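You operate a simulated robot arm through the tools that you are given. There is no shell and no other tool. Be economical: measure what you need, move in short steps, check, and stop when the job is done.

You are at the controls of a simulated two-armed robot. One attempt, no reset.

Task
Draw a jug of water, tip it into the small green bucket and stand the bucket on the hand cart.
Fine: fill the yellow-handled jug to the line at the pale can with the small cap loose, tighten it again, spill nothing; bucket on the top deck, jug on the corner beside the can; big cap and other bucket stay. Set down upright: yellow-handled jug, what you pick out.

Only the result counts: the job must be done as asked and must still hold three seconds after the hand-in. Knocking over, shifting, dropping, spilling or breaking anything else fails it. A push-on lid holds only when it is set on centred and level and pressed home; a screw cap is set on level and turned clockwise until tight.

Robot
Two 7-joint arms with two-finger parallel grippers on one trunk, on a base that drives. Base frame: it is fixed to the floor where the robot stands at the start and does not move with it; the origin is under the middle of the robot, x ahead of it, y to its left, z up; the surface under the hand at the start is at about z = 750. Lengths are in mm, angles in rad, forces in N, time in s.
The left shoulder is at the start at [50, 161, 1198], the right one opposite. With the tool pointing down near the work surface each hand reaches from about 100 to 640 mm from the robot's upright axis, wherever it stands, measured 20 degrees to its own side. Places, roughly: big cap of the pale can [700, 0, 1200]; button of the can tap [600, -200, 1000]; corner of the can bench beside the can [500, -100, 800]; drops [4700, 3700, 0]; pale can [700, 0, 1000]; small cap of the pale can [600, 0, 1200]; top deck of the hand cart [300, 1200, 600]. Payload 3.43 kg a hand.
Tool frame (each hand has its own): the origin (TCP) lies between the finger pads and is the grasp point; the fingertips stand 30 mm ahead of it; z points along the fingers, y is the line along which they close. Largest opening 94 mm; finger width 28, thickness 10; the body of the gripper, 50 by 96 mm, starts 55 mm behind the TCP.
Orientation is told as [roll, pitch, yaw] about the base's x, y, z axes, in that order, counted from this pose: with the fingers straight down and closing along the base's y, the tool's x points along the base's -x, its y along +y and its z along -z.

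Tools
- The arms move only by the tool nudge_tool. It takes "left_steps", "right_steps" or both (then of equal length, played together; a hand with none holds still); each is a list of rows, each a list of 6 numbers: the shift along the tool's x, y, z in units of 25 mm (1.0 is 25 mm), then the turn, a rotation vector about the tool's x, y, z in units of 6 degrees (1.0 is 6 degrees). In form: [[dx, dy, dz, ax, ay, az], ...]. A call has 1 to 12 rows; each row shifts and turns the commanded pose from where the row before left it, along the tool's axes as they then stand. "left_gripper" and "right_gripper" are, for a hand that has rows, the finger opening in m, from 0 to 0.094, set as the call begins (left out, the last holds). A call with a number of a shift or a turn outside -1 to 1 is refused whole. A row lasts 0.2 s, in which the tool goes at most 50 mm and 0.15 rad; a call with a longer step from one row to the next is refused whole, and so is a gripper value outside its range. Where a pose cannot be reached the arm comes as near as it can. A force on the tool above 90 N (or 10 N above the force at the start of the call, whichever is more), or a blocked arm, ends the call early, and 0.2 s more pass. The fingers move at their own pace (about 45 mm/s each) and stop on an object; they squeeze with about 31 N. The grip force told is the motor's: it shows also when the fingers shut on nothing. Time passes only in rows, and 0.2 s behind the last, so rows that do not move let the fingers close. The reply holds the time, the measured pose of the TCP, the force on the tool along the base axes, the opening and the grip force, in the units named above and with some noise, with the torque about the TCP (base axes, N m) and any sound that the robot's microphone picked up.
- Cameras (640 x 400 px; columns grow to the right, rows downward): "scene" is now at [129.5, -7.8, 1325.3]; the picture's right is [-0.09, -1.00, 0.00], its down [-0.53, 0.05, -0.85] and it looks along [0.85, -0.08, -0.53] (base axes); focal length 227 px, centre (320, 200). "left" rides on the left gripper at [76, -14, -103] in its tool frame; the picture's right is [0.18, 0.98, 0.00], its down [-0.75, 0.14, -0.64] and it looks along [-0.63, 0.12, 0.77] (tool axes); focal length 243 px, centre (320, 200). "right" rides on the right gripper at [76, 14, -102] in its tool frame; the picture's right is [-0.18, 0.98, 0.00], its down [-0.75, -0.14, -0.64] and it looks along [-0.63, -0.12, 0.77] (tool axes); focal length 243 px, centre (320, 200). There is no depth. A picture from a camera that has moved, and an enlarged one, comes with that camera's place and axes in the base frame and with its lens.
- grab_frame(camera): a new picture of that camera. It takes no simulated time.
- lift_body(by): slides the trunk up (or, below 0, down) by that many mm; the arms and the scene camera ride with it, the base frame stays. It gives what a move gives, with no picture.
- steer(legs): drives the robot by 1 to 6 legs, each [ahead, left, turn to the left] in mm, mm and rad, along the robot's own axes; the way and the turn of a leg run together, so that a leg with both is an arc; at most 1500 mm and 3.142 rad a leg. The arms and the cameras ride along, it lands a little off, and it stops where it bumps. It gives what a move gives.
- pan_tilt(pan, tilt): turns the head with the scene camera to pan (to the left, within 1.396 rad either way) and tilt (down, from -0.506 to 1.204), counted from straight ahead of the robot. It gives what a move gives.
- close_up(camera, box): a new picture of the part [left, top, right, bottom] of that camera's present view, enlarged. It takes no simulated time.
- close_job(): hands the job in; it is judged then, once.

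Go step by step. Nothing tells you exact positions but the pictures and the camera data: compare them with the known pose of the tool, close in by small moves and look again before you grip or let go. The budget is 120 turns and 108 pictures, counting those below and the enlarged ones. Unless the task says otherwise, let go and move clear before handing in.

The tools are called after "Request:" by a JSON object that holds its "api" and its "payload". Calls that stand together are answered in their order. nudge_tool: Moves the arms, as the interface text tells. Its arguments: {"type":"object","properties":{"left_steps":{"type":"array","items":{"type":"array","items":{"type":"number"}}},"left_gripper":{"type":"number"},"right_steps":{"type":"array","items":{"type":"array","items":{"type":"number"}}},"right_gripper":{"type":"number"}},"required":[]} The other tools are called the same way: lift_body (by) slides the trunk up or down; steer (legs) drives the base; pan_tilt (pan, tilt) turns the head that bears the scene camera; grab_frame (camera) takes a picture; close_up (camera, box) takes an enlarged picture of a part of a camera's view; close_job () hands the job in.

At the start:

```text
time_s: 0.0
left_ee_pos: [531.8, 251.0, 1001.2]
left_orientation: [0.001, 0.0, -0.001]
left_wrist_force: [0.2, -0.4, 0.1]
left_wrist_torque: [0.0, 0.02, 0.01]
left_opening: 94.4
left_gripper_force: 0.0
right_ee_pos: [424.0, -162.9, 998.7]
right_orientation: [0.0, 0.001, -0.002]
right_wrist_force: [0.3, 0.7, -0.4]
right_wrist_torque: [0.03, -0.01, -0.02]
right_opening: 94.2
right_gripper_force: 0.1
trunk travel left (down, up): [-225.0, 42.0]
robot x, y, heading: [-2.9, 1.8, -0.001]
head pan, tilt: [-0.089, 0.557]
```

scene: 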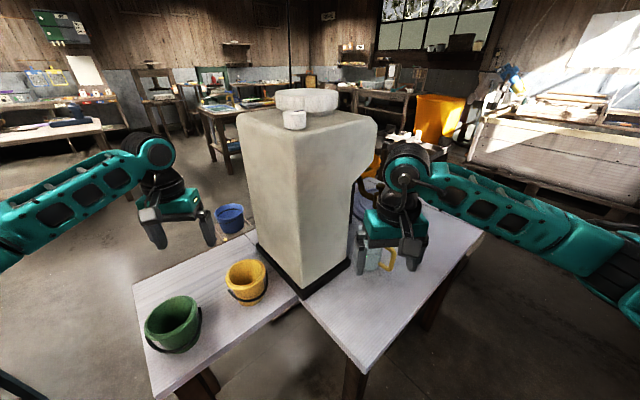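
right: 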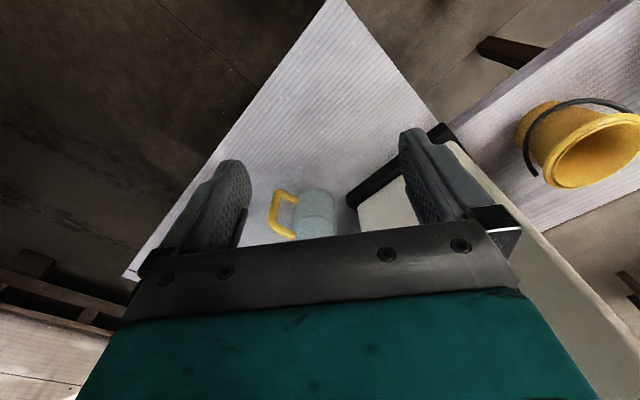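
left: 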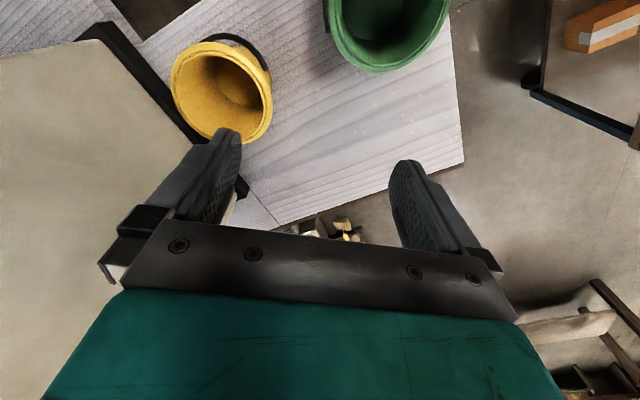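

I see the pale can ahead, with a small and a big cap on top. The yellow-handled jug is to its right under the arm, and green, yellow and blue buckets are to the left. I'll zoom in for detail first.

Request:
{"api": "close_up", "payload": {"camera": "scene", "box": [220, 70, 480, 300]}}

Request:
{"api": "pan_tilt", "payload": {"pan": 0.9, "tilt": 0.7}}

Request:
{"api": "grab_frame", "payload": {"camera": "scene"}}

```text
1.74 times, centred on (350, 185) of scene
camera zoom: at [129.5, -7.8, 1325.3], right [-0.09, -1.0, 0.0], down [-0.53, 0.05, -0.85], along [0.85, -0.08, -0.53], focal length 394 px, centre (268, 226)
```

zoom: 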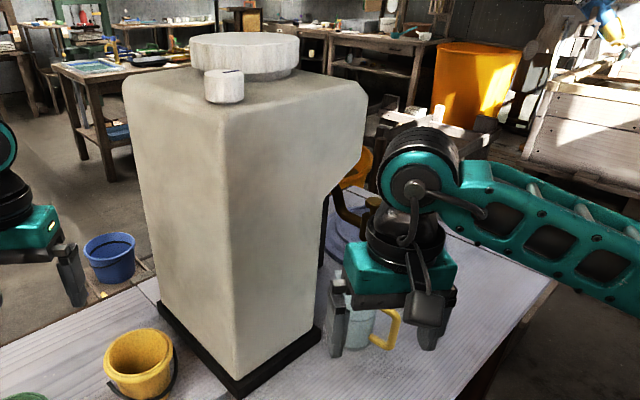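

```text
time_s: 1.3
left_ee_pos: [531.0, 251.3, 1000.4]
left_orientation: [0.0, 0.001, 0.0]
left_wrist_force: [0.7, -0.2, -0.4]
left_wrist_torque: [-0.02, -0.02, 0.0]
left_opening: 94.2
left_gripper_force: 0.0
right_ee_pos: [424.2, -162.0, 1000.3]
right_orientation: [0.001, 0.001, 0.0]
right_wrist_force: [-0.1, 0.3, 0.4]
right_wrist_torque: [0.0, 0.01, 0.0]
right_opening: 94.0
right_gripper_force: 0.2
trunk travel left (down, up): [-225.0, 42.0]
robot x, y, heading: [-1.3, 1.7, -0.001]
head pan, tilt: [0.901, 0.7]
```

```text
103 pictures are left
camera scene: at [93.0, 66.7, 1312.8], right [0.78, -0.62, 0.0], down [-0.4, -0.5, -0.77], along [0.48, 0.6, -0.64], focal length 227 px, centre (320, 200)
```

scene: 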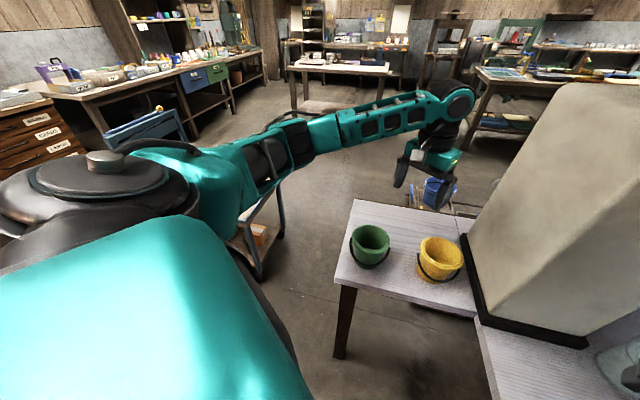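

The cart stands behind the left arm's elbow. I'll move the right arm aside to see the tap and jug.

Request:
{"api": "nudge_tool", "payload": {"right_steps": [[1, 0, 0, 0, 0, 0], [1, 0, 0, 0, 0, 0], [0.5, -1, 0, 0, 0, 0], [0, -1, 0, 0, 0, 0], [0, -1, 0, 0, 0, 0], [0, -1, 0, 0, 0, 0], [0, -1, 0, 0, 0, 0], [0, -1, 0, 0, 0, 0], [0, -1, 0, 0, 0, 0], [0, -1, 0, 0, 0, 0]]}}

Request:
{"api": "pan_tilt", "payload": {"pan": -0.4, "tilt": 0.6}}

Request:
{"api": "grab_frame", "payload": {"camera": "scene"}}

Request:
{"api": "grab_frame", "payload": {"camera": "right"}}

```text
time_s: 3.5
left_ee_pos: [531.4, 250.5, 999.8]
left_orientation: [0.0, -0.001, -0.001]
left_wrist_force: [-0.1, -0.4, -0.3]
left_wrist_torque: [0.0, 0.04, -0.02]
left_opening: 93.9
left_gripper_force: 0.0
right_ee_pos: [362.8, -361.8, 1000.3]
right_orientation: [-0.001, -0.001, 0.0]
right_wrist_force: [0.4, -0.2, -1.0]
right_wrist_torque: [-0.02, 0.01, 0.0]
right_opening: 94.2
right_gripper_force: 0.0
trunk travel left (down, up): [-225.0, 42.0]
robot x, y, heading: [-0.3, -0.6, 0.003]
head pan, tilt: [0.901, 0.7]
```

```text
time_s: 4.9
left_ee_pos: [531.3, 251.7, 999.7]
left_orientation: [0.0, -0.001, 0.0]
left_wrist_force: [-0.7, -0.6, 0.1]
left_wrist_torque: [0.01, -0.02, 0.02]
left_opening: 93.9
left_gripper_force: 0.0
right_ee_pos: [362.2, -361.4, 1000.4]
right_orientation: [-0.001, 0.0, -0.001]
right_wrist_force: [0.1, 0.2, -0.9]
right_wrist_torque: [0.04, 0.02, 0.0]
right_opening: 94.1
right_gripper_force: 0.0
trunk travel left (down, up): [-225.0, 42.0]
robot x, y, heading: [0.7, 0.2, -0.001]
head pan, tilt: [-0.4, 0.6]
```

```text
102 pictures are left
camera scene: at [121.6, -34.1, 1321.4], right [-0.39, -0.92, 0.0], down [-0.52, 0.22, -0.83], along [0.76, -0.32, -0.56], focal length 227 px, centre (320, 200)
```

scene: 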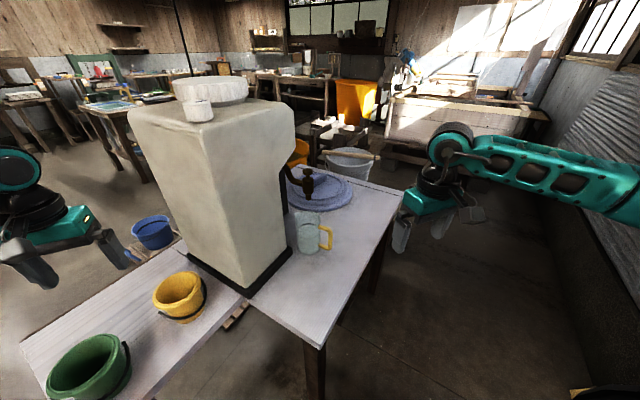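

```text
101 pictures are left
camera right: at [287.2, -346.4, 1103.0], right [0.18, 0.98, 0.0], down [0.75, -0.14, 0.64], along [0.63, -0.12, -0.77], focal length 243 px, centre (320, 200)
```

right: 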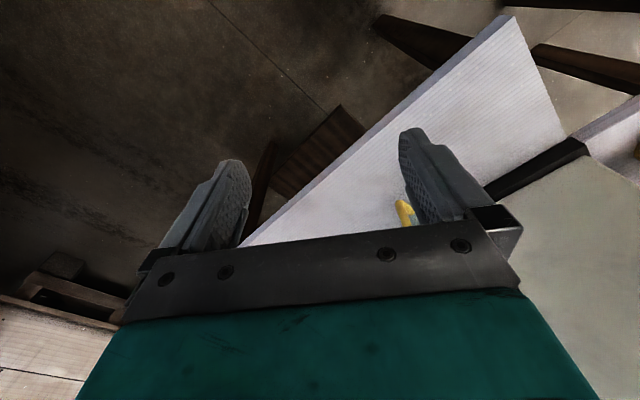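

Request:
{"api": "close_up", "payload": {"camera": "scene", "box": [240, 140, 400, 280]}}

Request:
{"api": "close_up", "payload": {"camera": "scene", "box": [130, 60, 310, 170]}}

```text
2.86 times, centred on (320, 210) of scene
camera zoom: at [121.6, -34.1, 1321.4], right [-0.39, -0.92, 0.0], down [-0.52, 0.22, -0.83], along [0.76, -0.32, -0.56], focal length 648 px, centre (320, 171)
```

zoom: 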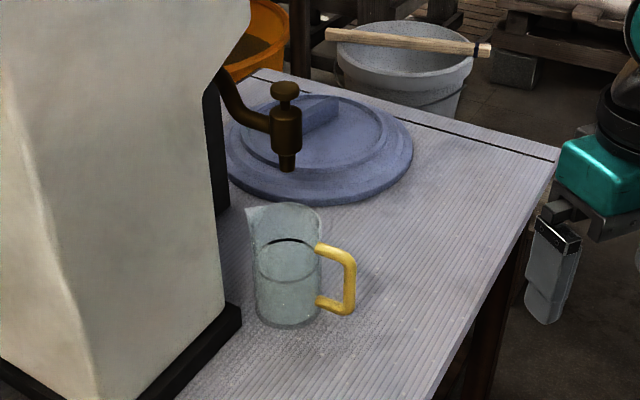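

```text
3.56 times, centred on (220, 115) of scene
camera zoom: at [121.6, -34.1, 1321.4], right [-0.39, -0.92, 0.0], down [-0.52, 0.22, -0.83], along [0.76, -0.32, -0.56], focal length 806 px, centre (676, 502)
```

zoom: 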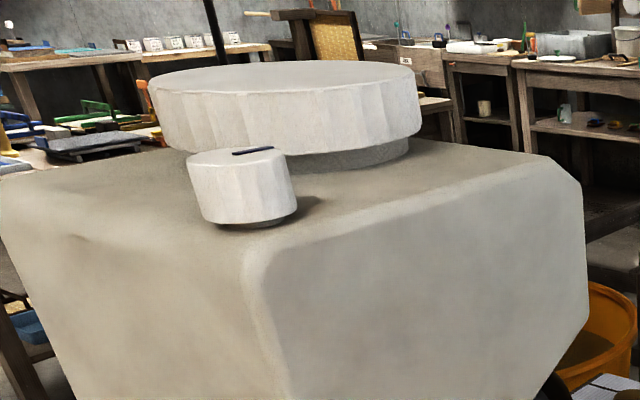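

The jug stands near (600,-200) with the tap above or behind it. The green bucket is near (455,300). Next I raise the left hand to look at the small cap from above.

Request:
{"api": "nudge_tool", "payload": {"left_steps": [[1, 0, -1, 0, 0, 0], [0, 0, -1, 0, 0, 0], [0, 0, -1, 0, 0, 0], [0, 0, -1, 0, 0, 0], [0, 0, -1, 0, 0, 0], [0, 0, -1, 0, 0, 0], [0, 0, -1, 0, 0, 0], [0, 0, -1, 0, 0, 0], [0, 0, -1, 0, 0, 0], [0, 0, -1, 0, 0, 0], [0, 0, -1, 0, 0, 0], [0, 0, -1, 0, 0, 0]]}}

Request:
{"api": "nudge_tool", "payload": {"left_steps": [[0, 0, -1, 0, 0, 0], [0, 0, -1, 0, 0, 0], [0, -1, 0, 0, 0, 0], [0, -1, 0, 0, 0, 0], [0, -1, 0, 0, 0, 0], [0, -1, 0, 0, 0, 0], [0, -1, 0, 0, 0, 0], [0, -1, 0, 0, 0, 0], [0, -1, 0, 0, 0, 0], [0, -1, 0, 0, 0, 0]]}}

Request:
{"api": "grab_frame", "payload": {"camera": "left"}}

Request:
{"api": "grab_frame", "payload": {"camera": "scene"}}

```text
time_s: 7.5
left_ee_pos: [507.6, 250.8, 1301.3]
left_orientation: [0.001, 0.0, 0.0]
left_wrist_force: [0.7, -0.2, 0.2]
left_wrist_torque: [0.0, 0.02, 0.02]
left_opening: 93.7
left_gripper_force: 0.1
right_ee_pos: [362.9, -362.8, 999.6]
right_orientation: [0.001, -0.001, -0.001]
right_wrist_force: [0.2, -0.5, 0.3]
right_wrist_torque: [-0.01, 0.02, 0.01]
right_opening: 94.0
right_gripper_force: 0.0
trunk travel left (down, up): [-225.0, 42.0]
robot x, y, heading: [0.4, -0.8, 0.002]
head pan, tilt: [-0.4, 0.6]
```

```text
time_s: 9.7
left_ee_pos: [505.8, 50.2, 1349.5]
left_orientation: [0.0, -0.004, -0.001]
left_wrist_force: [-0.4, -0.3, -0.1]
left_wrist_torque: [0.04, -0.01, 0.0]
left_opening: 94.0
left_gripper_force: 0.0
right_ee_pos: [361.8, -361.8, 999.8]
right_orientation: [0.0, 0.0, 0.0]
right_wrist_force: [-0.6, -0.3, -0.5]
right_wrist_torque: [-0.03, 0.02, 0.01]
right_opening: 94.2
right_gripper_force: 0.1
trunk travel left (down, up): [-225.0, 42.0]
robot x, y, heading: [-2.7, -2.3, 0.004]
head pan, tilt: [-0.4, 0.6]
```

```text
98 pictures are left
camera left: at [429.3, 35.4, 1451.3], right [-0.18, 0.98, 0.0], down [0.75, 0.14, 0.64], along [0.63, 0.12, -0.76], focal length 243 px, centre (320, 200)
```

left: 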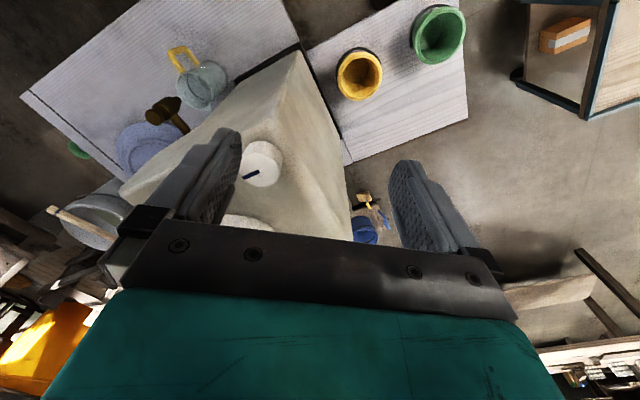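

```text
97 pictures are left
camera scene: at [121.4, -35.2, 1321.4], right [-0.39, -0.92, 0.0], down [-0.52, 0.22, -0.82], along [0.76, -0.32, -0.57], focal length 227 px, centre (320, 200)
```

scene: 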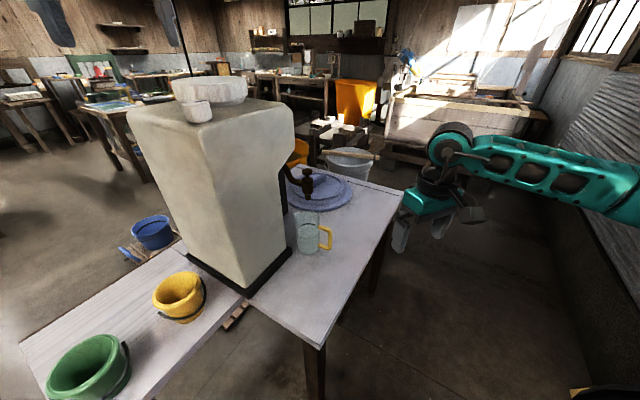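

The overhead view puts the small cap at about (564,0), with its top near z 1229. I'll enlarge the overhead view for the jug, tap and cap.

Request:
{"api": "close_up", "payload": {"camera": "left", "box": [100, 30, 260, 180]}}

Request:
{"api": "close_up", "payload": {"camera": "left", "box": [180, 110, 360, 260]}}

```text
2.67 times, centred on (180, 105) of left
camera zoom: at [429.3, 35.4, 1451.3], right [-0.18, 0.98, 0.0], down [0.75, 0.14, 0.64], along [0.63, 0.12, -0.76], focal length 647 px, centre (693, 453)
```

zoom: 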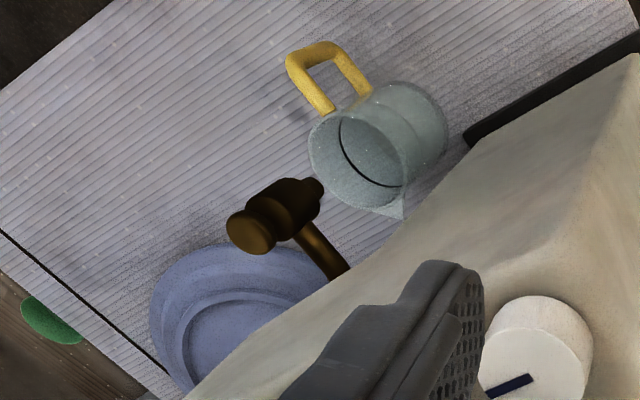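

```text
2.67 times, centred on (270, 185) of left
camera zoom: at [429.3, 35.4, 1451.3], right [-0.18, 0.98, 0.0], down [0.75, 0.14, 0.64], along [0.63, 0.12, -0.76], focal length 647 px, centre (453, 240)
```

zoom: 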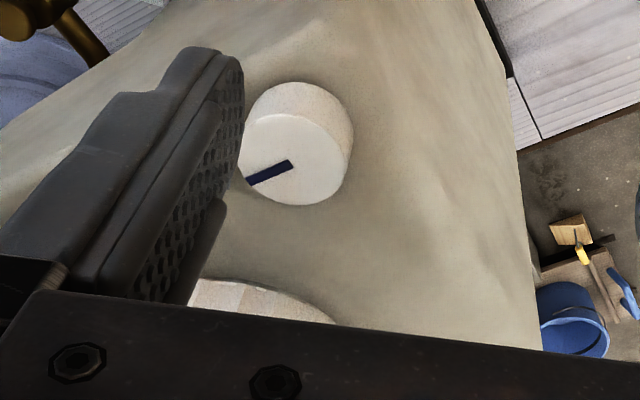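

The spout is at (635,-211,956), the button top at (635,-213,1046) and the jug rim centre at (635,-207,887), so the jug is already under the spout. The small cap is at (578,-1,1240), and I'll bring the left gripper above it turned clockwise.

Request:
{"api": "nudge_tool", "payload": {"left_steps": [[-0.96, -0.68, 0, 0, 0, 0], [-0.96, -0.68, 0, 0, 0, 0], [-0.96, -0.68, 0, 0, 0, 0], [0, 0, 0.5, 0, 0, 1], [0, 0, 0.5, 0, 0, 1], [0, 0, 0, 0, 0, 1], [0, 0, 0, 0, 0, 1], [0, 0, 0, 0, 0, 1], [0, 0, 0, 0, 0, 1], [0, 0, 0, 0, 0, 1], [0, 0, 0, 0, 0, 0.5]], "left_gripper": 0.07}}

Request:
{"api": "grab_frame", "payload": {"camera": "left"}}

Request:
{"api": "pan_tilt", "payload": {"pan": -0.1, "tilt": 0.2}}

Request:
{"api": "grab_frame", "payload": {"camera": "scene"}}

```text
time_s: 12.1
left_ee_pos: [507.4, 25.4, 1305.8]
left_orientation: [-0.001, 0.0, -0.787]
left_wrist_force: [-0.3, -0.5, 0.6]
left_wrist_torque: [0.01, 0.0, -0.02]
left_opening: 69.7
left_gripper_force: 0.0
left hand out of reach, approached as far as the arm can: row 1, 2, 3
right_ee_pos: [362.3, -362.1, 1000.4]
right_orientation: [0.001, 0.001, 0.0]
right_wrist_force: [0.3, 0.6, -0.2]
right_wrist_torque: [0.0, 0.0, 0.0]
right_opening: 94.1
right_gripper_force: 0.2
trunk travel left (down, up): [-225.0, 42.0]
robot x, y, heading: [0.6, 2.5, 0.003]
head pan, tilt: [-0.4, 0.6]
```

```text
94 pictures are left
camera left: at [444.7, 67.6, 1407.6], right [0.57, 0.82, 0.0], down [0.63, -0.43, 0.64], along [0.53, -0.36, -0.77], focal length 243 px, centre (320, 200)
```

left: 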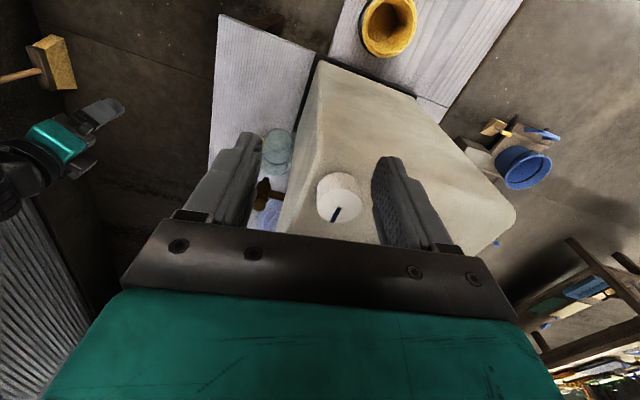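

```text
time_s: 13.0
left_ee_pos: [509.1, 22.7, 1306.4]
left_orientation: [0.001, 0.0, -0.785]
left_wrist_force: [-0.2, 0.1, 0.1]
left_wrist_torque: [-0.01, 0.02, -0.01]
left_opening: 69.9
left_gripper_force: 0.1
right_ee_pos: [362.9, -360.8, 999.6]
right_orientation: [0.0, 0.0, 0.0]
right_wrist_force: [1.0, 0.4, 0.3]
right_wrist_torque: [-0.02, 0.01, -0.02]
right_opening: 93.9
right_gripper_force: 0.1
trunk travel left (down, up): [-225.0, 42.0]
robot x, y, heading: [-4.0, 1.2, 0.004]
head pan, tilt: [-0.099, 0.201]
```

```text
93 pictures are left
camera scene: at [133.0, -9.1, 1358.1], right [-0.1, -0.99, 0.0], down [-0.2, 0.02, -0.98], along [0.97, -0.1, -0.2], focal length 227 px, centre (320, 200)
```

scene: 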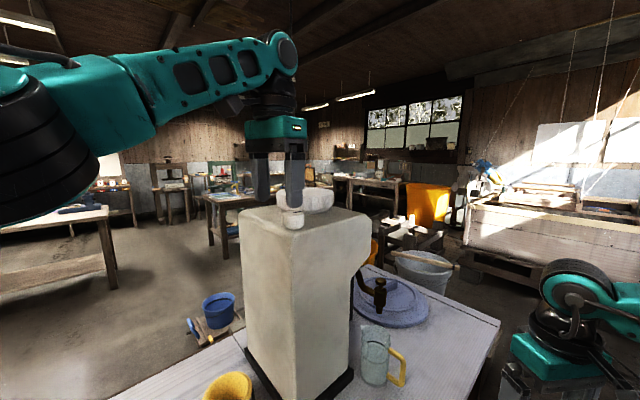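

The left arm falls short of the cap by about 80 mm, so the base needs to go forward a little. I'll check the clearance between base and bench first.

Request:
{"api": "pan_tilt", "payload": {"pan": -0.1, "tilt": 1.2}}

Request:
{"api": "grab_frame", "payload": {"camera": "scene"}}

```text
time_s: 14.3
left_ee_pos: [507.5, 24.4, 1306.3]
left_orientation: [0.0, 0.0, -0.784]
left_wrist_force: [-0.1, 0.4, 0.7]
left_wrist_torque: [0.03, -0.02, 0.01]
left_opening: 69.7
left_gripper_force: 0.1
right_ee_pos: [363.2, -361.4, 1000.1]
right_orientation: [0.0, 0.0, -0.001]
right_wrist_force: [0.5, 0.2, 0.1]
right_wrist_torque: [0.04, 0.02, 0.03]
right_opening: 94.2
right_gripper_force: 0.1
trunk travel left (down, up): [-225.0, 42.0]
robot x, y, heading: [0.1, 0.2, 0.0]
head pan, tilt: [-0.099, 1.201]
```

```text
92 pictures are left
camera scene: at [95.9, -5.4, 1276.8], right [-0.1, -1.0, 0.0], down [-0.93, 0.09, -0.36], along [0.36, -0.04, -0.93], focal length 227 px, centre (320, 200)
```

scene: 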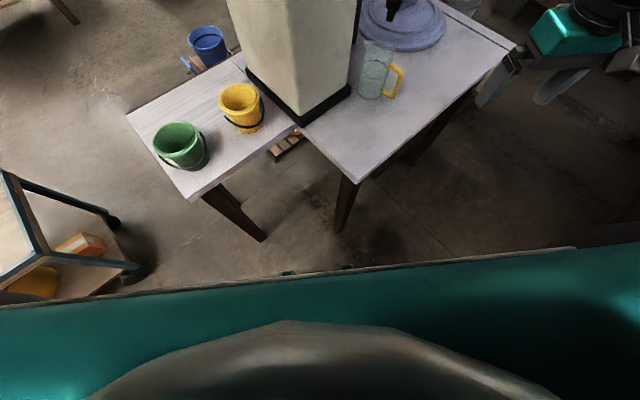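

The bench corners are at x≈322 and the robot's front is at about 165 or less, so there is room to drive 90 mm ahead.

Request:
{"api": "steer", "payload": {"legs": [[90, 0, 0]]}}

Request:
{"api": "grab_frame", "payload": {"camera": "left"}}

```text
time_s: 15.4
left_ee_pos: [582.8, 12.3, 1305.5]
left_orientation: [0.001, 0.003, -0.788]
left_wrist_force: [-0.7, 0.3, 0.2]
left_wrist_torque: [0.01, 0.02, 0.04]
left_opening: 69.9
left_gripper_force: 0.0
right_ee_pos: [437.0, -374.6, 999.0]
right_orientation: [0.003, -0.001, -0.001]
right_wrist_force: [-0.4, -0.9, -1.0]
right_wrist_torque: [0.01, -0.02, 0.02]
right_opening: 93.8
right_gripper_force: 0.0
trunk travel left (down, up): [-225.0, 42.0]
robot x, y, heading: [77.7, -8.5, -0.004]
head pan, tilt: [-0.099, 1.201]
```

```text
91 pictures are left
camera left: at [519.1, 53.8, 1407.8], right [0.57, 0.82, 0.0], down [0.63, -0.43, 0.64], along [0.53, -0.36, -0.77], focal length 243 px, centre (320, 200)
```

left: 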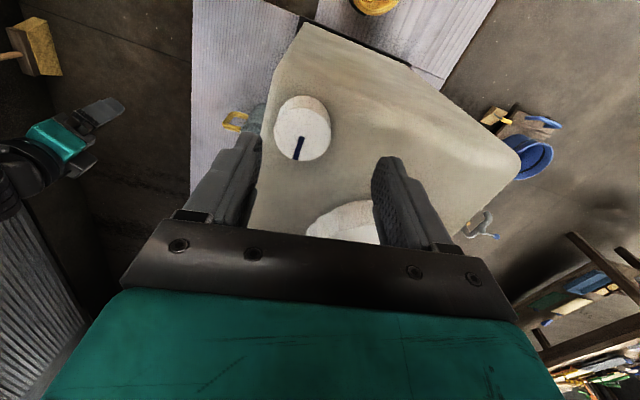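

The cap centre refines to about (575,-1), its mark pointing toward (+x,-y). I align and lower to just above it.

Request:
{"api": "nudge_tool", "payload": {"left_steps": [[-0.14, -0.6, 0, 0, 0, 0], [0, 0, 0.7, 0, 0, 0], [0, 0, 0.5, 0, 0, 0], [0, 0, 0, 0, 0, 0]]}}

Request:
{"api": "grab_frame", "payload": {"camera": "left"}}

Request:
{"api": "pan_tilt", "payload": {"pan": -0.05, "tilt": 0.3}}

Request:
{"api": "close_up", "payload": {"camera": "scene", "box": [220, 100, 400, 220]}}

```text
time_s: 16.4
left_ee_pos: [575.1, -0.7, 1274.9]
left_orientation: [0.0, 0.001, -0.786]
left_wrist_force: [0.3, -0.1, -0.8]
left_wrist_torque: [0.0, -0.01, 0.02]
left_opening: 70.1
left_gripper_force: 0.0
right_ee_pos: [436.7, -374.9, 1000.0]
right_orientation: [-0.001, 0.0, -0.004]
right_wrist_force: [0.4, -0.2, -0.4]
right_wrist_torque: [0.0, -0.02, 0.0]
right_opening: 93.8
right_gripper_force: 0.1
trunk travel left (down, up): [-225.0, 42.0]
robot x, y, heading: [70.9, -13.6, -0.005]
head pan, tilt: [-0.099, 1.201]
```

```text
90 pictures are left
camera left: at [511.3, 42.1, 1377.5], right [0.57, 0.82, 0.0], down [0.63, -0.43, 0.64], along [0.53, -0.36, -0.77], focal length 243 px, centre (320, 200)
```

left: 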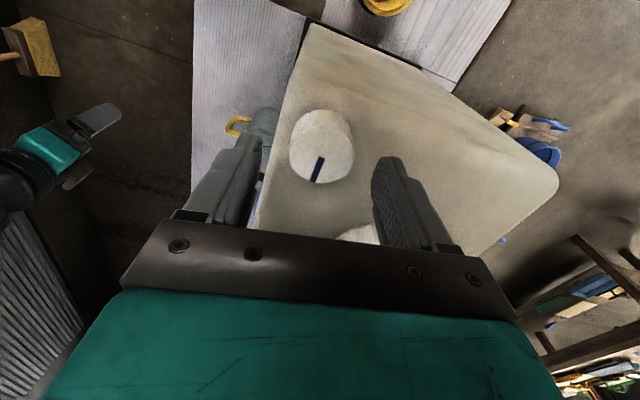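

```text
time_s: 17.6
left_ee_pos: [575.8, -1.9, 1275.5]
left_orientation: [0.0, 0.0, -0.787]
left_wrist_force: [0.0, -0.4, 0.4]
left_wrist_torque: [-0.04, 0.02, 0.01]
left_opening: 69.9
left_gripper_force: 0.1
right_ee_pos: [436.6, -374.1, 999.4]
right_orientation: [-0.001, 0.0, -0.003]
right_wrist_force: [-0.6, 0.9, 0.6]
right_wrist_torque: [0.05, -0.03, 0.02]
right_opening: 93.8
right_gripper_force: 0.0
trunk travel left (down, up): [-225.0, 42.0]
robot x, y, heading: [76.9, -13.6, -0.002]
head pan, tilt: [-0.051, 0.3]
```

```text
3.33 times, centred on (310, 160) of scene
camera zoom: at [208.1, -16.0, 1348.8], right [-0.05, -1.0, 0.0], down [-0.3, 0.02, -0.96], along [0.95, -0.05, -0.3], focal length 756 px, centre (353, 333)
```

zoom: 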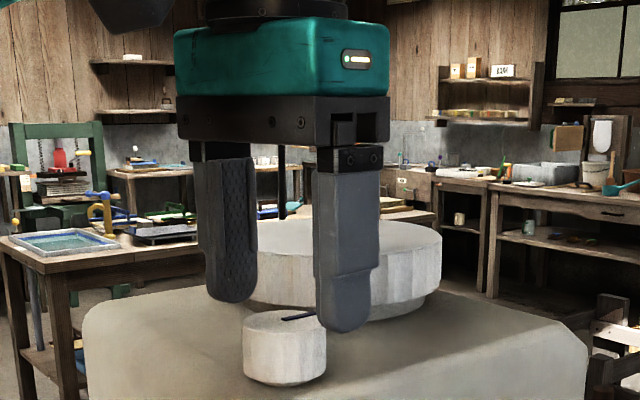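

The cap is centred between the fingers. I lower about 30 mm and grip.

Request:
{"api": "nudge_tool", "payload": {"left_steps": [[0, 0, 0.6, 0, 0, 0], [0, 0, 0.6, 0, 0, 0], [0, 0, 0, 0, 0, 0]]}}

Request:
{"api": "nudge_tool", "payload": {"left_steps": [[0, 0, 0, 0, 0, 0], [0, 0, 0, 0, 0, 0], [0, 0, 0, 0, 0, 0], [0, 0, 0, 0, 0, 0]], "left_gripper": 0.02}}

Request:
{"api": "close_up", "payload": {"camera": "scene", "box": [220, 100, 400, 220]}}

```text
time_s: 18.4
left_ee_pos: [574.2, -1.4, 1246.1]
left_orientation: [0.002, 0.001, -0.786]
left_wrist_force: [-0.2, 0.5, -0.6]
left_wrist_torque: [-0.01, -0.02, -0.02]
left_opening: 70.1
left_gripper_force: 0.1
right_ee_pos: [435.9, -374.4, 1000.1]
right_orientation: [0.0, 0.001, -0.003]
right_wrist_force: [-0.3, 0.0, -0.7]
right_wrist_torque: [0.0, -0.01, 0.01]
right_opening: 94.0
right_gripper_force: 0.1
trunk travel left (down, up): [-225.0, 42.0]
robot x, y, heading: [70.5, -8.1, 0.0]
head pan, tilt: [-0.051, 0.3]
```

```text
time_s: 19.4
left_ee_pos: [575.9, -0.9, 1245.8]
left_orientation: [0.0, -0.001, -0.785]
left_wrist_force: [7.0, 4.6, 3.6]
left_wrist_torque: [0.2, -0.11, 0.02]
left_opening: 41.3
left_gripper_force: 45.5
right_ee_pos: [436.2, -374.1, 999.5]
right_orientation: [0.0, 0.001, -0.004]
right_wrist_force: [0.0, -1.0, -0.1]
right_wrist_torque: [0.05, 0.01, 0.01]
right_opening: 93.9
right_gripper_force: 0.1
trunk travel left (down, up): [-225.0, 42.0]
robot x, y, heading: [74.9, -10.7, -0.002]
head pan, tilt: [-0.051, 0.3]
```

```text
3.33 times, centred on (310, 160) of scene
camera zoom: at [208.9, -15.3, 1348.8], right [-0.05, -1.0, 0.0], down [-0.3, 0.02, -0.96], along [0.95, -0.05, -0.3], focal length 756 px, centre (353, 333)
```

zoom: 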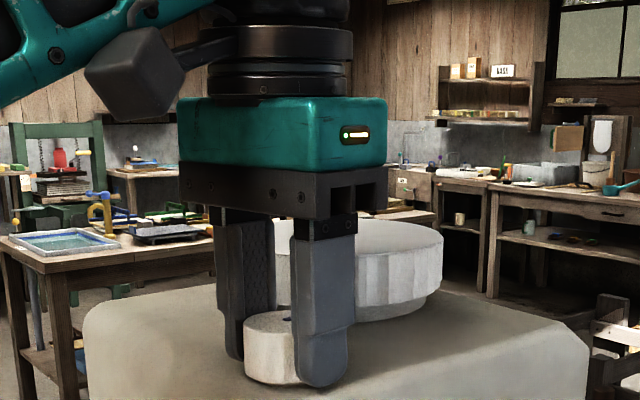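

Gripped at 41 mm. Now I turn counter-clockwise to loosen.

Request:
{"api": "nudge_tool", "payload": {"left_steps": [[0, 0.05, 0, 0, 0, 0], [0, 0, 0, 0, 0, -1], [0, 0, 0, 0, 0, -1], [0, 0, 0, 0, 0, -1], [0, 0, 0, 0, 0, -1], [0, 0, 0, 0, 0, -1]]}}

Request:
{"api": "close_up", "payload": {"camera": "left", "box": [240, 100, 400, 240]}}

```text
time_s: 20.8
left_ee_pos: [575.5, -1.3, 1246.4]
left_orientation: [-0.002, -0.001, -0.261]
left_wrist_force: [0.9, 2.6, -1.3]
left_wrist_torque: [-0.2, -0.85, -0.04]
left_opening: 41.5
left_gripper_force: 44.8
right_ee_pos: [436.3, -373.9, 1000.4]
right_orientation: [0.0, -0.001, -0.002]
right_wrist_force: [-0.1, -0.5, 0.3]
right_wrist_torque: [0.02, -0.01, 0.0]
right_opening: 94.1
right_gripper_force: 0.0
trunk travel left (down, up): [-225.0, 42.0]
robot x, y, heading: [71.9, -12.0, -0.008]
head pan, tilt: [-0.051, 0.3]
```

```text
2.86 times, centred on (320, 170) of left
camera zoom: at [498.6, 5.1, 1347.3], right [0.08, 1.0, 0.0], down [0.77, -0.06, 0.64], along [0.64, -0.05, -0.77], focal length 693 px, centre (320, 286)
```

zoom: 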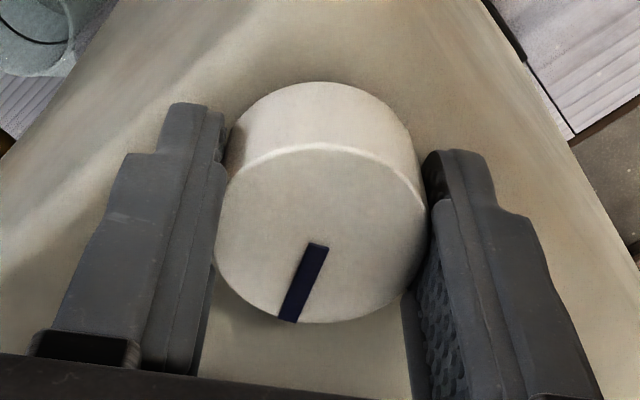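

The cap turned with the gripper. I continue loosening by another 60°.

Request:
{"api": "nudge_tool", "payload": {"left_steps": [[0, 0, 0, 0, 0, -1], [0, 0, 0, 0, 0, -1], [0, 0, 0, 0, 0, -1], [0, 0, 0, 0, 0, -1], [0, 0, 0, 0, 0, -1], [0, 0, 0, 0, 0, -1], [0, 0, 0, 0, 0, -1], [0, 0, 0, 0, 0, -1], [0, 0, 0, 0, 0, -1], [0, 0, 0, 0, 0, -1]]}}

Request:
{"api": "close_up", "payload": {"camera": "left", "box": [240, 100, 400, 240]}}

```text
time_s: 23.0
left_ee_pos: [575.8, -1.4, 1244.7]
left_orientation: [0.0, 0.003, 0.784]
left_wrist_force: [0.3, -3.8, -2.2]
left_wrist_torque: [-0.64, 0.06, -0.05]
left_opening: 41.4
left_gripper_force: 45.0
right_ee_pos: [436.5, -373.9, 999.4]
right_orientation: [0.001, 0.002, -0.003]
right_wrist_force: [0.1, 0.4, -0.5]
right_wrist_torque: [0.0, 0.04, 0.04]
right_opening: 93.9
right_gripper_force: 0.0
trunk travel left (down, up): [-225.0, 42.0]
robot x, y, heading: [73.2, -10.9, 0.0]
head pan, tilt: [-0.051, 0.3]
```

```text
2.86 times, centred on (320, 170) of left
camera zoom: at [532.2, -65.4, 1347.3], right [-0.82, 0.57, 0.0], down [0.43, 0.63, 0.64], along [0.36, 0.53, -0.77], focal length 693 px, centre (320, 286)
```

zoom: 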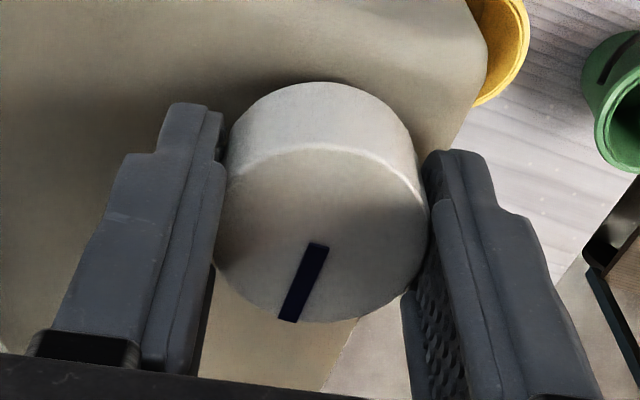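

The cap is now turned 90° loose, and the left hand stays on it. The right hand closes and moves above the tap button.

Request:
{"api": "nudge_tool", "payload": {"right_steps": [[0, 0, -1, 0, 0, 0], [0, 0, -1, 0, 0, 0], [0, 0, -1, 0, 0, 0], [0, 0, -1, 0, 0, 0], [-1, 0.8, -0.4, 0, 0, 0], [-1, 0.8, 0, 0, 0, 0], [-1, 0.8, 0, 0, 0, 0], [-1, 0.8, 0, 0, 0, 0], [-1, 0.8, 0, 0, 0, 0], [-1, 0.8, 0, 0, 0, 0], [-1, 0.8, 0, 0, 0, 0], [-0.94, 0.84, 0, 0, 0, 0]], "right_gripper": 0.0}}

Request:
{"api": "grab_frame", "payload": {"camera": "right"}}

Request:
{"api": "pan_tilt", "payload": {"pan": -0.4, "tilt": 0.6}}

Request:
{"api": "close_up", "payload": {"camera": "scene", "box": [240, 80, 440, 280]}}

```text
time_s: 25.6
left_ee_pos: [574.8, -1.8, 1245.2]
left_orientation: [0.0, -0.008, 0.789]
left_wrist_force: [19.0, -0.1, -5.2]
left_wrist_torque: [-0.35, 0.25, -0.23]
left_opening: 40.9
left_gripper_force: 45.0
right_ee_pos: [631.4, -217.0, 1110.7]
right_orientation: [-0.002, 0.007, 0.002]
right_wrist_force: [-45.5, -18.9, -5.6]
right_wrist_torque: [1.61, -4.41, 1.69]
right_opening: 0.0
right_gripper_force: 30.9
trunk travel left (down, up): [-225.0, 42.0]
robot x, y, heading: [74.6, -14.5, -0.003]
head pan, tilt: [-0.051, 0.3]
```

```text
85 pictures are left
camera right: at [557.3, -201.6, 1213.6], right [0.18, 0.98, 0.0], down [0.76, -0.14, 0.64], along [0.63, -0.12, -0.77], focal length 243 px, centre (320, 200)
```

right: 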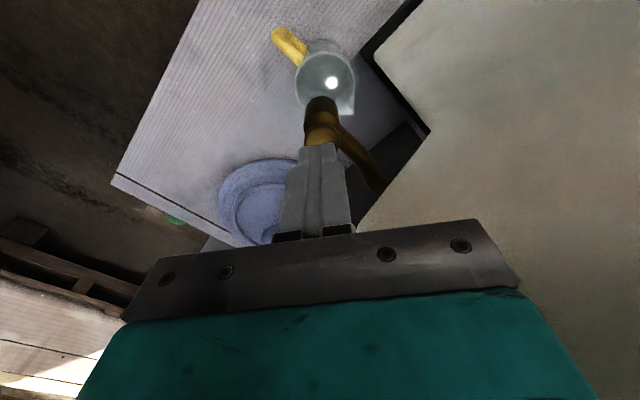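

```text
time_s: 26.4
left_ee_pos: [575.2, -0.9, 1244.6]
left_orientation: [0.0, -0.01, 0.789]
left_wrist_force: [35.3, 8.8, -15.7]
left_wrist_torque: [-0.43, 0.03, -0.1]
left_opening: 41.6
left_gripper_force: 44.8
right_ee_pos: [631.3, -217.2, 1110.7]
right_orientation: [-0.004, 0.007, 0.002]
right_wrist_force: [-64.6, -26.8, -10.2]
right_wrist_torque: [2.24, -6.37, 2.47]
right_opening: 0.2
right_gripper_force: 31.1
trunk travel left (down, up): [-225.0, 42.0]
robot x, y, heading: [74.0, -12.3, -0.003]
head pan, tilt: [-0.4, 0.6]
```

```text
2.00 times, centred on (340, 180) of scene
camera zoom: at [194.0, -48.3, 1321.4], right [-0.39, -0.92, 0.0], down [-0.52, 0.22, -0.83], along [0.76, -0.32, -0.56], focal length 453 px, centre (280, 240)
```

zoom: 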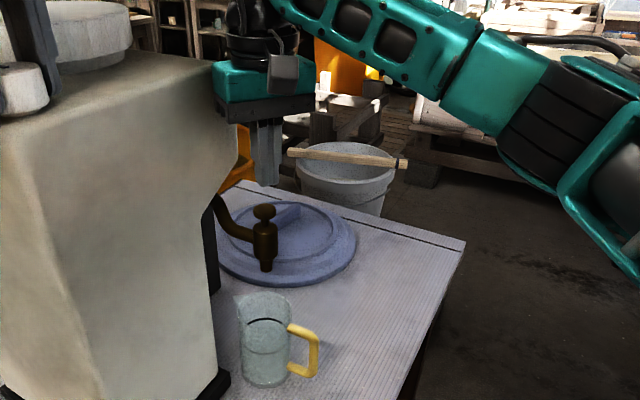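

The right gripper body is touching the can's overhang (about 65 N), so I back off at once. I'll turn it so its narrow side faces the can.

Request:
{"api": "nudge_tool", "payload": {"right_steps": [[1, -0.6, 0, 0, 0, 0], [1, -1, 0, 0, 0, 0], [1, -1, 0, 0, 0, 0], [0, 0, 0, 0, 0, 0]]}}

Request:
{"api": "close_up", "payload": {"camera": "scene", "box": [140, 50, 440, 300]}}

Request:
{"api": "close_up", "payload": {"camera": "left", "box": [240, 100, 400, 240]}}

Request:
{"api": "grab_frame", "payload": {"camera": "right"}}

```text
time_s: 27.4
left_ee_pos: [575.0, -0.7, 1246.8]
left_orientation: [0.001, 0.001, 0.781]
left_wrist_force: [1.8, -1.4, -1.6]
left_wrist_torque: [-0.46, 0.94, 0.0]
left_opening: 41.5
left_gripper_force: 45.0
right_ee_pos: [560.2, -278.5, 1110.4]
right_orientation: [-0.002, 0.0, -0.004]
right_wrist_force: [-0.1, -0.7, -0.4]
right_wrist_torque: [0.02, -0.01, -0.05]
right_opening: 0.0
right_gripper_force: 31.2
trunk travel left (down, up): [-225.0, 42.0]
robot x, y, heading: [75.0, -9.1, -0.0]
head pan, tilt: [-0.4, 0.6]
```

```text
1.60 times, centred on (290, 175) of scene
camera zoom: at [196.9, -45.7, 1321.4], right [-0.39, -0.92, 0.0], down [-0.52, 0.22, -0.82], along [0.76, -0.32, -0.57], focal length 363 px, centre (368, 240)
```

zoom: 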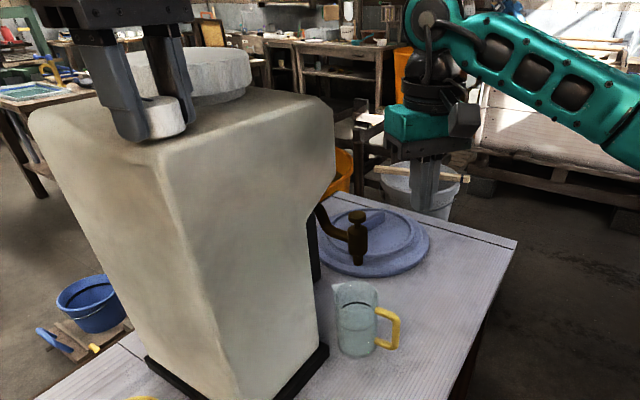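

```text
2.86 times, centred on (320, 170) of left
camera zoom: at [532.0, -65.3, 1347.5], right [-0.82, 0.57, 0.0], down [0.44, 0.63, 0.64], along [0.36, 0.53, -0.77], focal length 693 px, centre (320, 286)
```

zoom: 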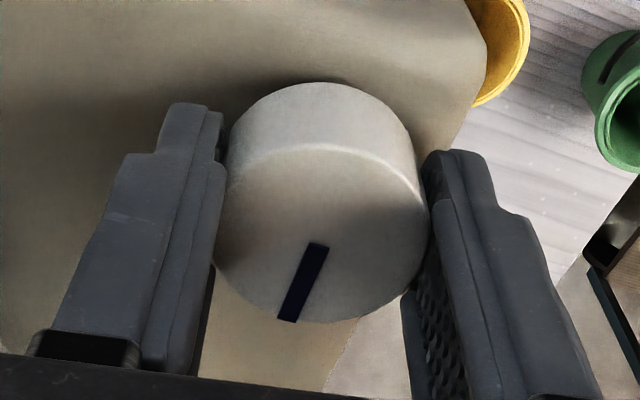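

```text
81 pictures are left
camera right: at [485.8, -262.9, 1213.3], right [0.19, 0.98, 0.0], down [0.75, -0.14, 0.64], along [0.63, -0.12, -0.77], focal length 243 px, centre (320, 200)
```

right: 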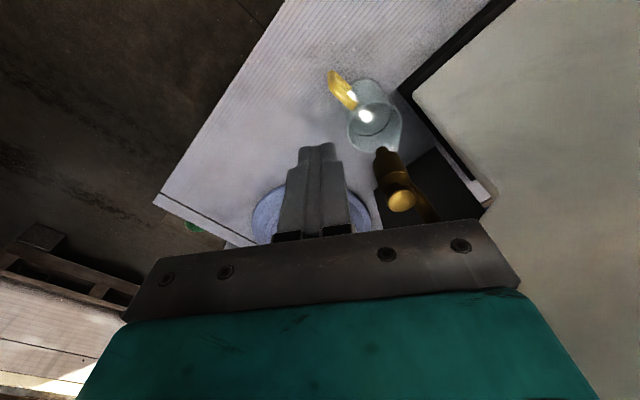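

The can hasn't moved. I'll tilt the right hand 30° so its body leans outward from the can, and then approach the button at (636,-215,1046).

Request:
{"api": "nudge_tool", "payload": {"right_steps": [[0, 0, 0, -1, 0, 0], [0, 0, 0, -1, 0, 0], [0, 0, 0, -1, 0, 0], [0, 0, 0, -1, 0, 0], [0, 0, 0, -1, 0, 0], [-0.76, 0.46, 0.357, 0, 0, 0], [-0.76, 0.46, 0.357, 0, 0, 0], [-0.76, 0.46, 0.357, 0, 0, 0], [-0.76, 0.46, 0.357, 0, 0, 0], [0, 0, 0, 0, 0, 0]]}}

Request:
{"api": "grab_frame", "payload": {"camera": "right"}}

Request:
{"api": "close_up", "payload": {"camera": "scene", "box": [240, 100, 440, 280]}}

```text
time_s: 29.6
left_ee_pos: [575.0, -1.8, 1245.1]
left_orientation: [-0.001, 0.001, 0.784]
left_wrist_force: [-0.4, -6.0, 0.6]
left_wrist_torque: [-0.25, -0.31, 0.03]
left_opening: 41.5
left_gripper_force: 44.1
right_ee_pos: [636.5, -219.5, 1102.2]
right_orientation: [0.523, 0.001, -0.003]
right_wrist_force: [-0.5, -0.4, 0.0]
right_wrist_torque: [0.0, 0.04, -0.01]
right_opening: 0.3
right_gripper_force: 31.3
trunk travel left (down, up): [-225.0, 42.0]
robot x, y, heading: [75.1, -8.0, -0.002]
head pan, tilt: [-0.4, 0.6]
```

```text
80 pictures are left
camera right: at [560.9, -258.3, 1198.9], right [0.19, 0.85, 0.49], down [0.75, -0.45, 0.49], along [0.63, 0.28, -0.72], focal length 243 px, centre (320, 200)
```

right: 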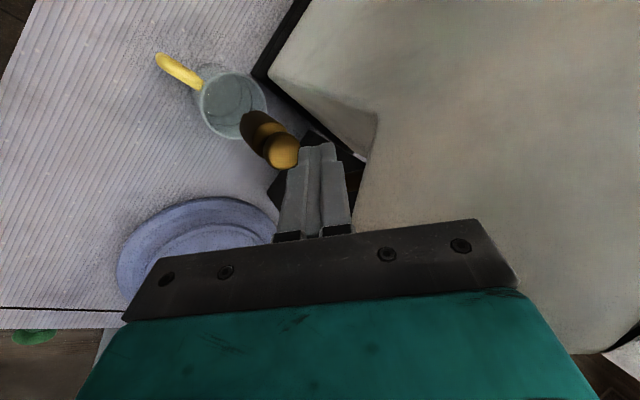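

```text
2.22 times, centred on (340, 190) of scene
camera zoom: at [196.1, -46.3, 1321.4], right [-0.39, -0.92, 0.0], down [-0.52, 0.22, -0.82], along [0.76, -0.32, -0.57], focal length 504 px, centre (276, 222)
```

zoom: 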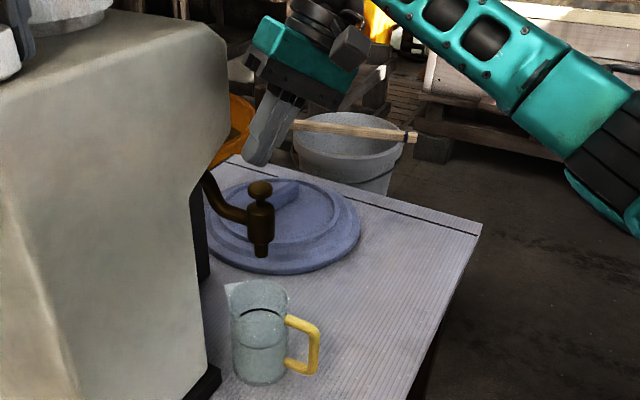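

The button is at about (638,-216), directly under the fingertips. I descend to just above it and then in small steps.

Request:
{"api": "nudge_tool", "payload": {"right_steps": [[0, -0.2, 0.346, 0, 0, 0], [0, -0.2, 0.346, 0, 0, 0], [0, -0.06, 0.104, 0, 0, 0]]}}

Request:
{"api": "close_up", "payload": {"camera": "scene", "box": [270, 140, 390, 280]}}

```text
time_s: 30.4
left_ee_pos: [575.3, -0.6, 1245.9]
left_orientation: [-0.001, 0.0, 0.785]
left_wrist_force: [0.7, -5.3, 1.4]
left_wrist_torque: [-0.06, -0.66, -0.01]
left_opening: 41.0
left_gripper_force: 44.9
right_ee_pos: [636.4, -221.4, 1079.3]
right_orientation: [0.522, 0.002, -0.003]
right_wrist_force: [0.5, -0.1, -0.9]
right_wrist_torque: [0.02, -0.01, -0.03]
right_opening: 0.2
right_gripper_force: 31.1
trunk travel left (down, up): [-225.0, 42.0]
robot x, y, heading: [72.1, -8.7, -0.005]
head pan, tilt: [-0.4, 0.6]
```

```text
2.86 times, centred on (330, 210) of scene
camera zoom: at [196.1, -46.4, 1321.4], right [-0.39, -0.92, 0.0], down [-0.52, 0.22, -0.82], along [0.76, -0.32, -0.57], focal length 648 px, centre (291, 171)
```

zoom: 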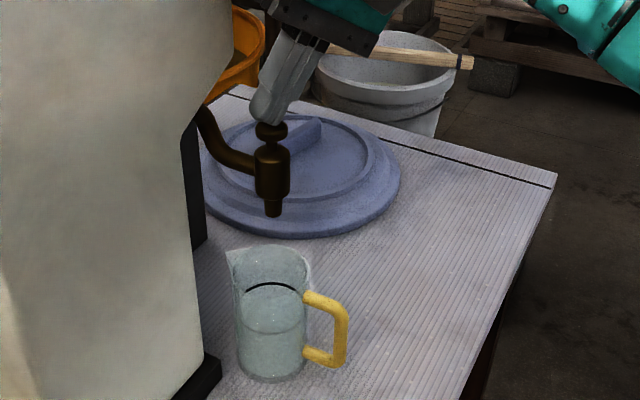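

Just above the button. I press in small steps while watching force.

Request:
{"api": "nudge_tool", "payload": {"right_steps": [[0, -0.06, 0.104, 0, 0, 0], [0, -0.06, 0.104, 0, 0, 0]]}}

Request:
{"api": "close_up", "payload": {"camera": "scene", "box": [270, 140, 390, 280]}}

```text
time_s: 31.0
left_ee_pos: [575.4, -0.8, 1245.7]
left_orientation: [0.001, 0.001, 0.784]
left_wrist_force: [1.3, -4.7, 1.2]
left_wrist_torque: [0.09, -0.75, 0.01]
left_opening: 41.9
left_gripper_force: 44.9
right_ee_pos: [636.4, -221.3, 1073.7]
right_orientation: [0.524, 0.0, -0.001]
right_wrist_force: [-0.5, 0.0, 2.0]
right_wrist_torque: [0.04, -0.01, -0.01]
right_opening: 0.0
right_gripper_force: 30.8
trunk travel left (down, up): [-225.0, 42.0]
robot x, y, heading: [74.2, -14.1, -0.001]
head pan, tilt: [-0.4, 0.6]
```

```text
2.86 times, centred on (330, 210) of scene
camera zoom: at [196.1, -46.4, 1321.4], right [-0.39, -0.92, 0.0], down [-0.52, 0.22, -0.82], along [0.76, -0.32, -0.57], focal length 648 px, centre (291, 171)
```

zoom: 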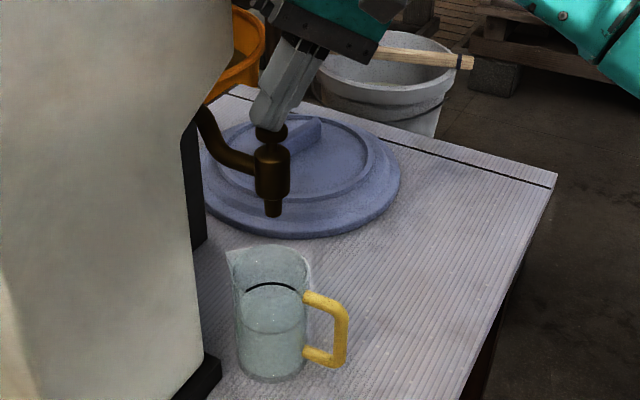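

Request:
{"api": "nudge_tool", "payload": {"right_steps": [[0, -0.06, 0.104, 0, 0, 0], [0, 0, 0, 0, 0, 0]]}}

Request:
{"api": "close_up", "payload": {"camera": "scene", "box": [270, 140, 390, 280]}}

```text
time_s: 31.6
left_ee_pos: [575.2, -1.1, 1245.4]
left_orientation: [0.0, 0.0, 0.784]
left_wrist_force: [1.8, -6.0, 2.9]
left_wrist_torque: [0.29, -0.71, 0.04]
left_opening: 41.4
left_gripper_force: 44.5
right_ee_pos: [635.2, -220.9, 1070.7]
right_orientation: [0.524, 0.0, 0.0]
right_wrist_force: [0.8, -0.2, 2.5]
right_wrist_torque: [-0.01, -0.07, 0.03]
right_opening: 0.1
right_gripper_force: 31.3
trunk travel left (down, up): [-225.0, 42.0]
robot x, y, heading: [75.5, -10.4, -0.0]
head pan, tilt: [-0.4, 0.6]
```

```text
2.86 times, centred on (330, 210) of scene
camera zoom: at [196.1, -46.4, 1321.4], right [-0.39, -0.92, 0.0], down [-0.52, 0.22, -0.82], along [0.76, -0.32, -0.57], focal length 648 px, centre (291, 171)
```

zoom: 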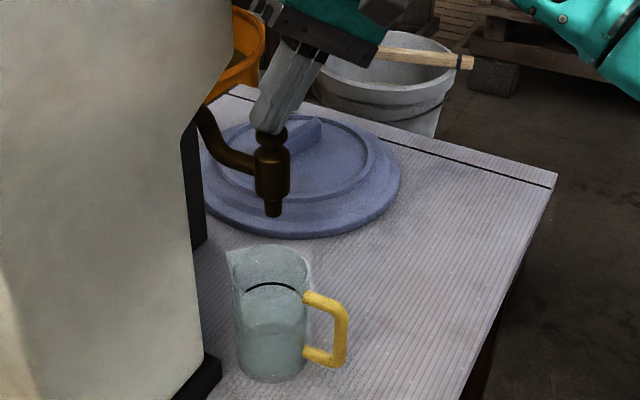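

Request:
{"api": "close_up", "payload": {"camera": "scene", "box": [300, 205, 345, 260]}}

Request:
{"api": "grab_frame", "payload": {"camera": "right"}}

```text
7.27 times, centred on (322, 232) of scene
camera zoom: at [196.1, -46.4, 1321.4], right [-0.39, -0.92, 0.0], down [-0.52, 0.22, -0.82], along [0.76, -0.32, -0.57], focal length 1648 px, centre (302, -36)
```

zoom: 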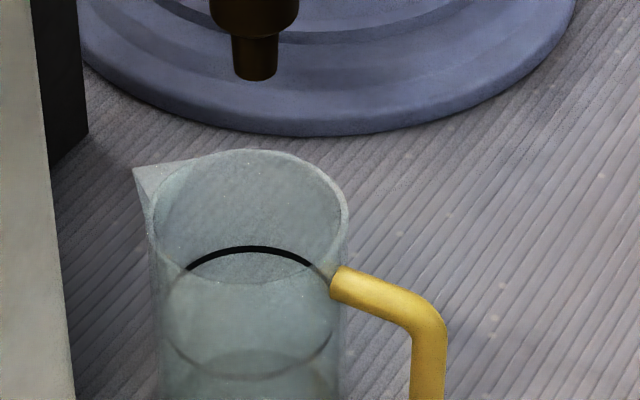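

```text
74 pictures are left
camera right: at [560.4, -258.8, 1166.7], right [0.19, 0.85, 0.49], down [0.75, -0.45, 0.49], along [0.63, 0.28, -0.72], focal length 243 px, centre (320, 200)
```

right: 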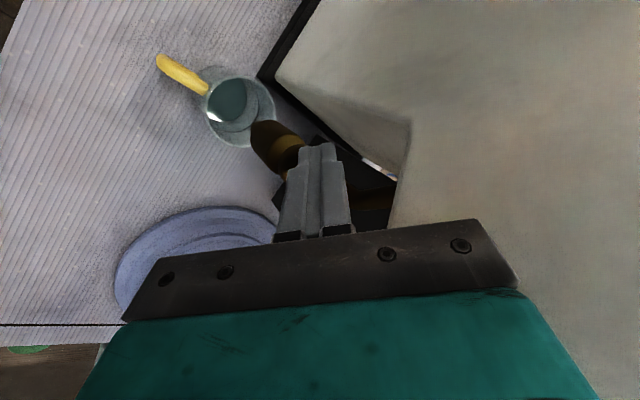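

Water is entering the jug, about 7 mm so far. The line is near 55 mm, so I hold for about 1.2 s and check.

Request:
{"api": "nudge_tool", "payload": {"right_steps": [[0, 0, 0, 0, 0, 0], [0, 0, 0, 0, 0, 0], [0, 0, 0, 0, 0, 0], [0, 0, 0, 0, 0, 0], [0, 0, 0, 0, 0, 0]]}}

Request:
{"api": "close_up", "payload": {"camera": "scene", "box": [300, 205, 350, 275]}}

```text
time_s: 32.8
left_ee_pos: [575.7, -0.4, 1246.0]
left_orientation: [0.0, -0.001, 0.783]
left_wrist_force: [3.1, -5.9, 3.3]
left_wrist_torque: [0.4, -0.64, -0.05]
left_opening: 41.4
left_gripper_force: 44.6
right_ee_pos: [635.3, -221.5, 1070.5]
right_orientation: [0.522, 0.0, -0.001]
right_wrist_force: [-0.1, -0.4, 2.1]
right_wrist_torque: [0.02, -0.01, -0.02]
right_opening: 0.2
right_gripper_force: 30.9
trunk travel left (down, up): [-225.0, 42.0]
robot x, y, heading: [75.2, -11.0, -0.002]
head pan, tilt: [-0.4, 0.6]
```

```text
5.71 times, centred on (325, 240) of scene
camera zoom: at [196.1, -46.4, 1321.4], right [-0.39, -0.92, 0.0], down [-0.52, 0.22, -0.82], along [0.76, -0.32, -0.57], focal length 1295 px, centre (291, -29)
```

zoom: 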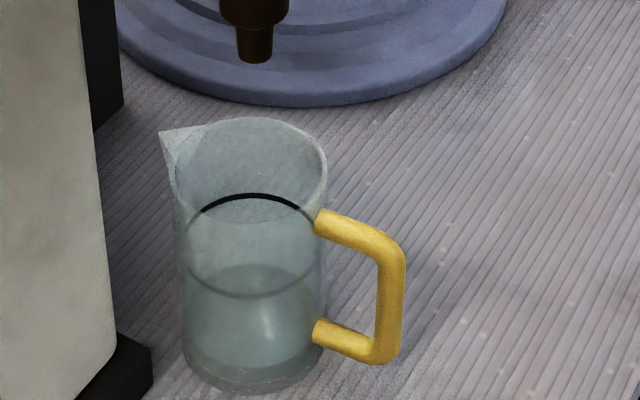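

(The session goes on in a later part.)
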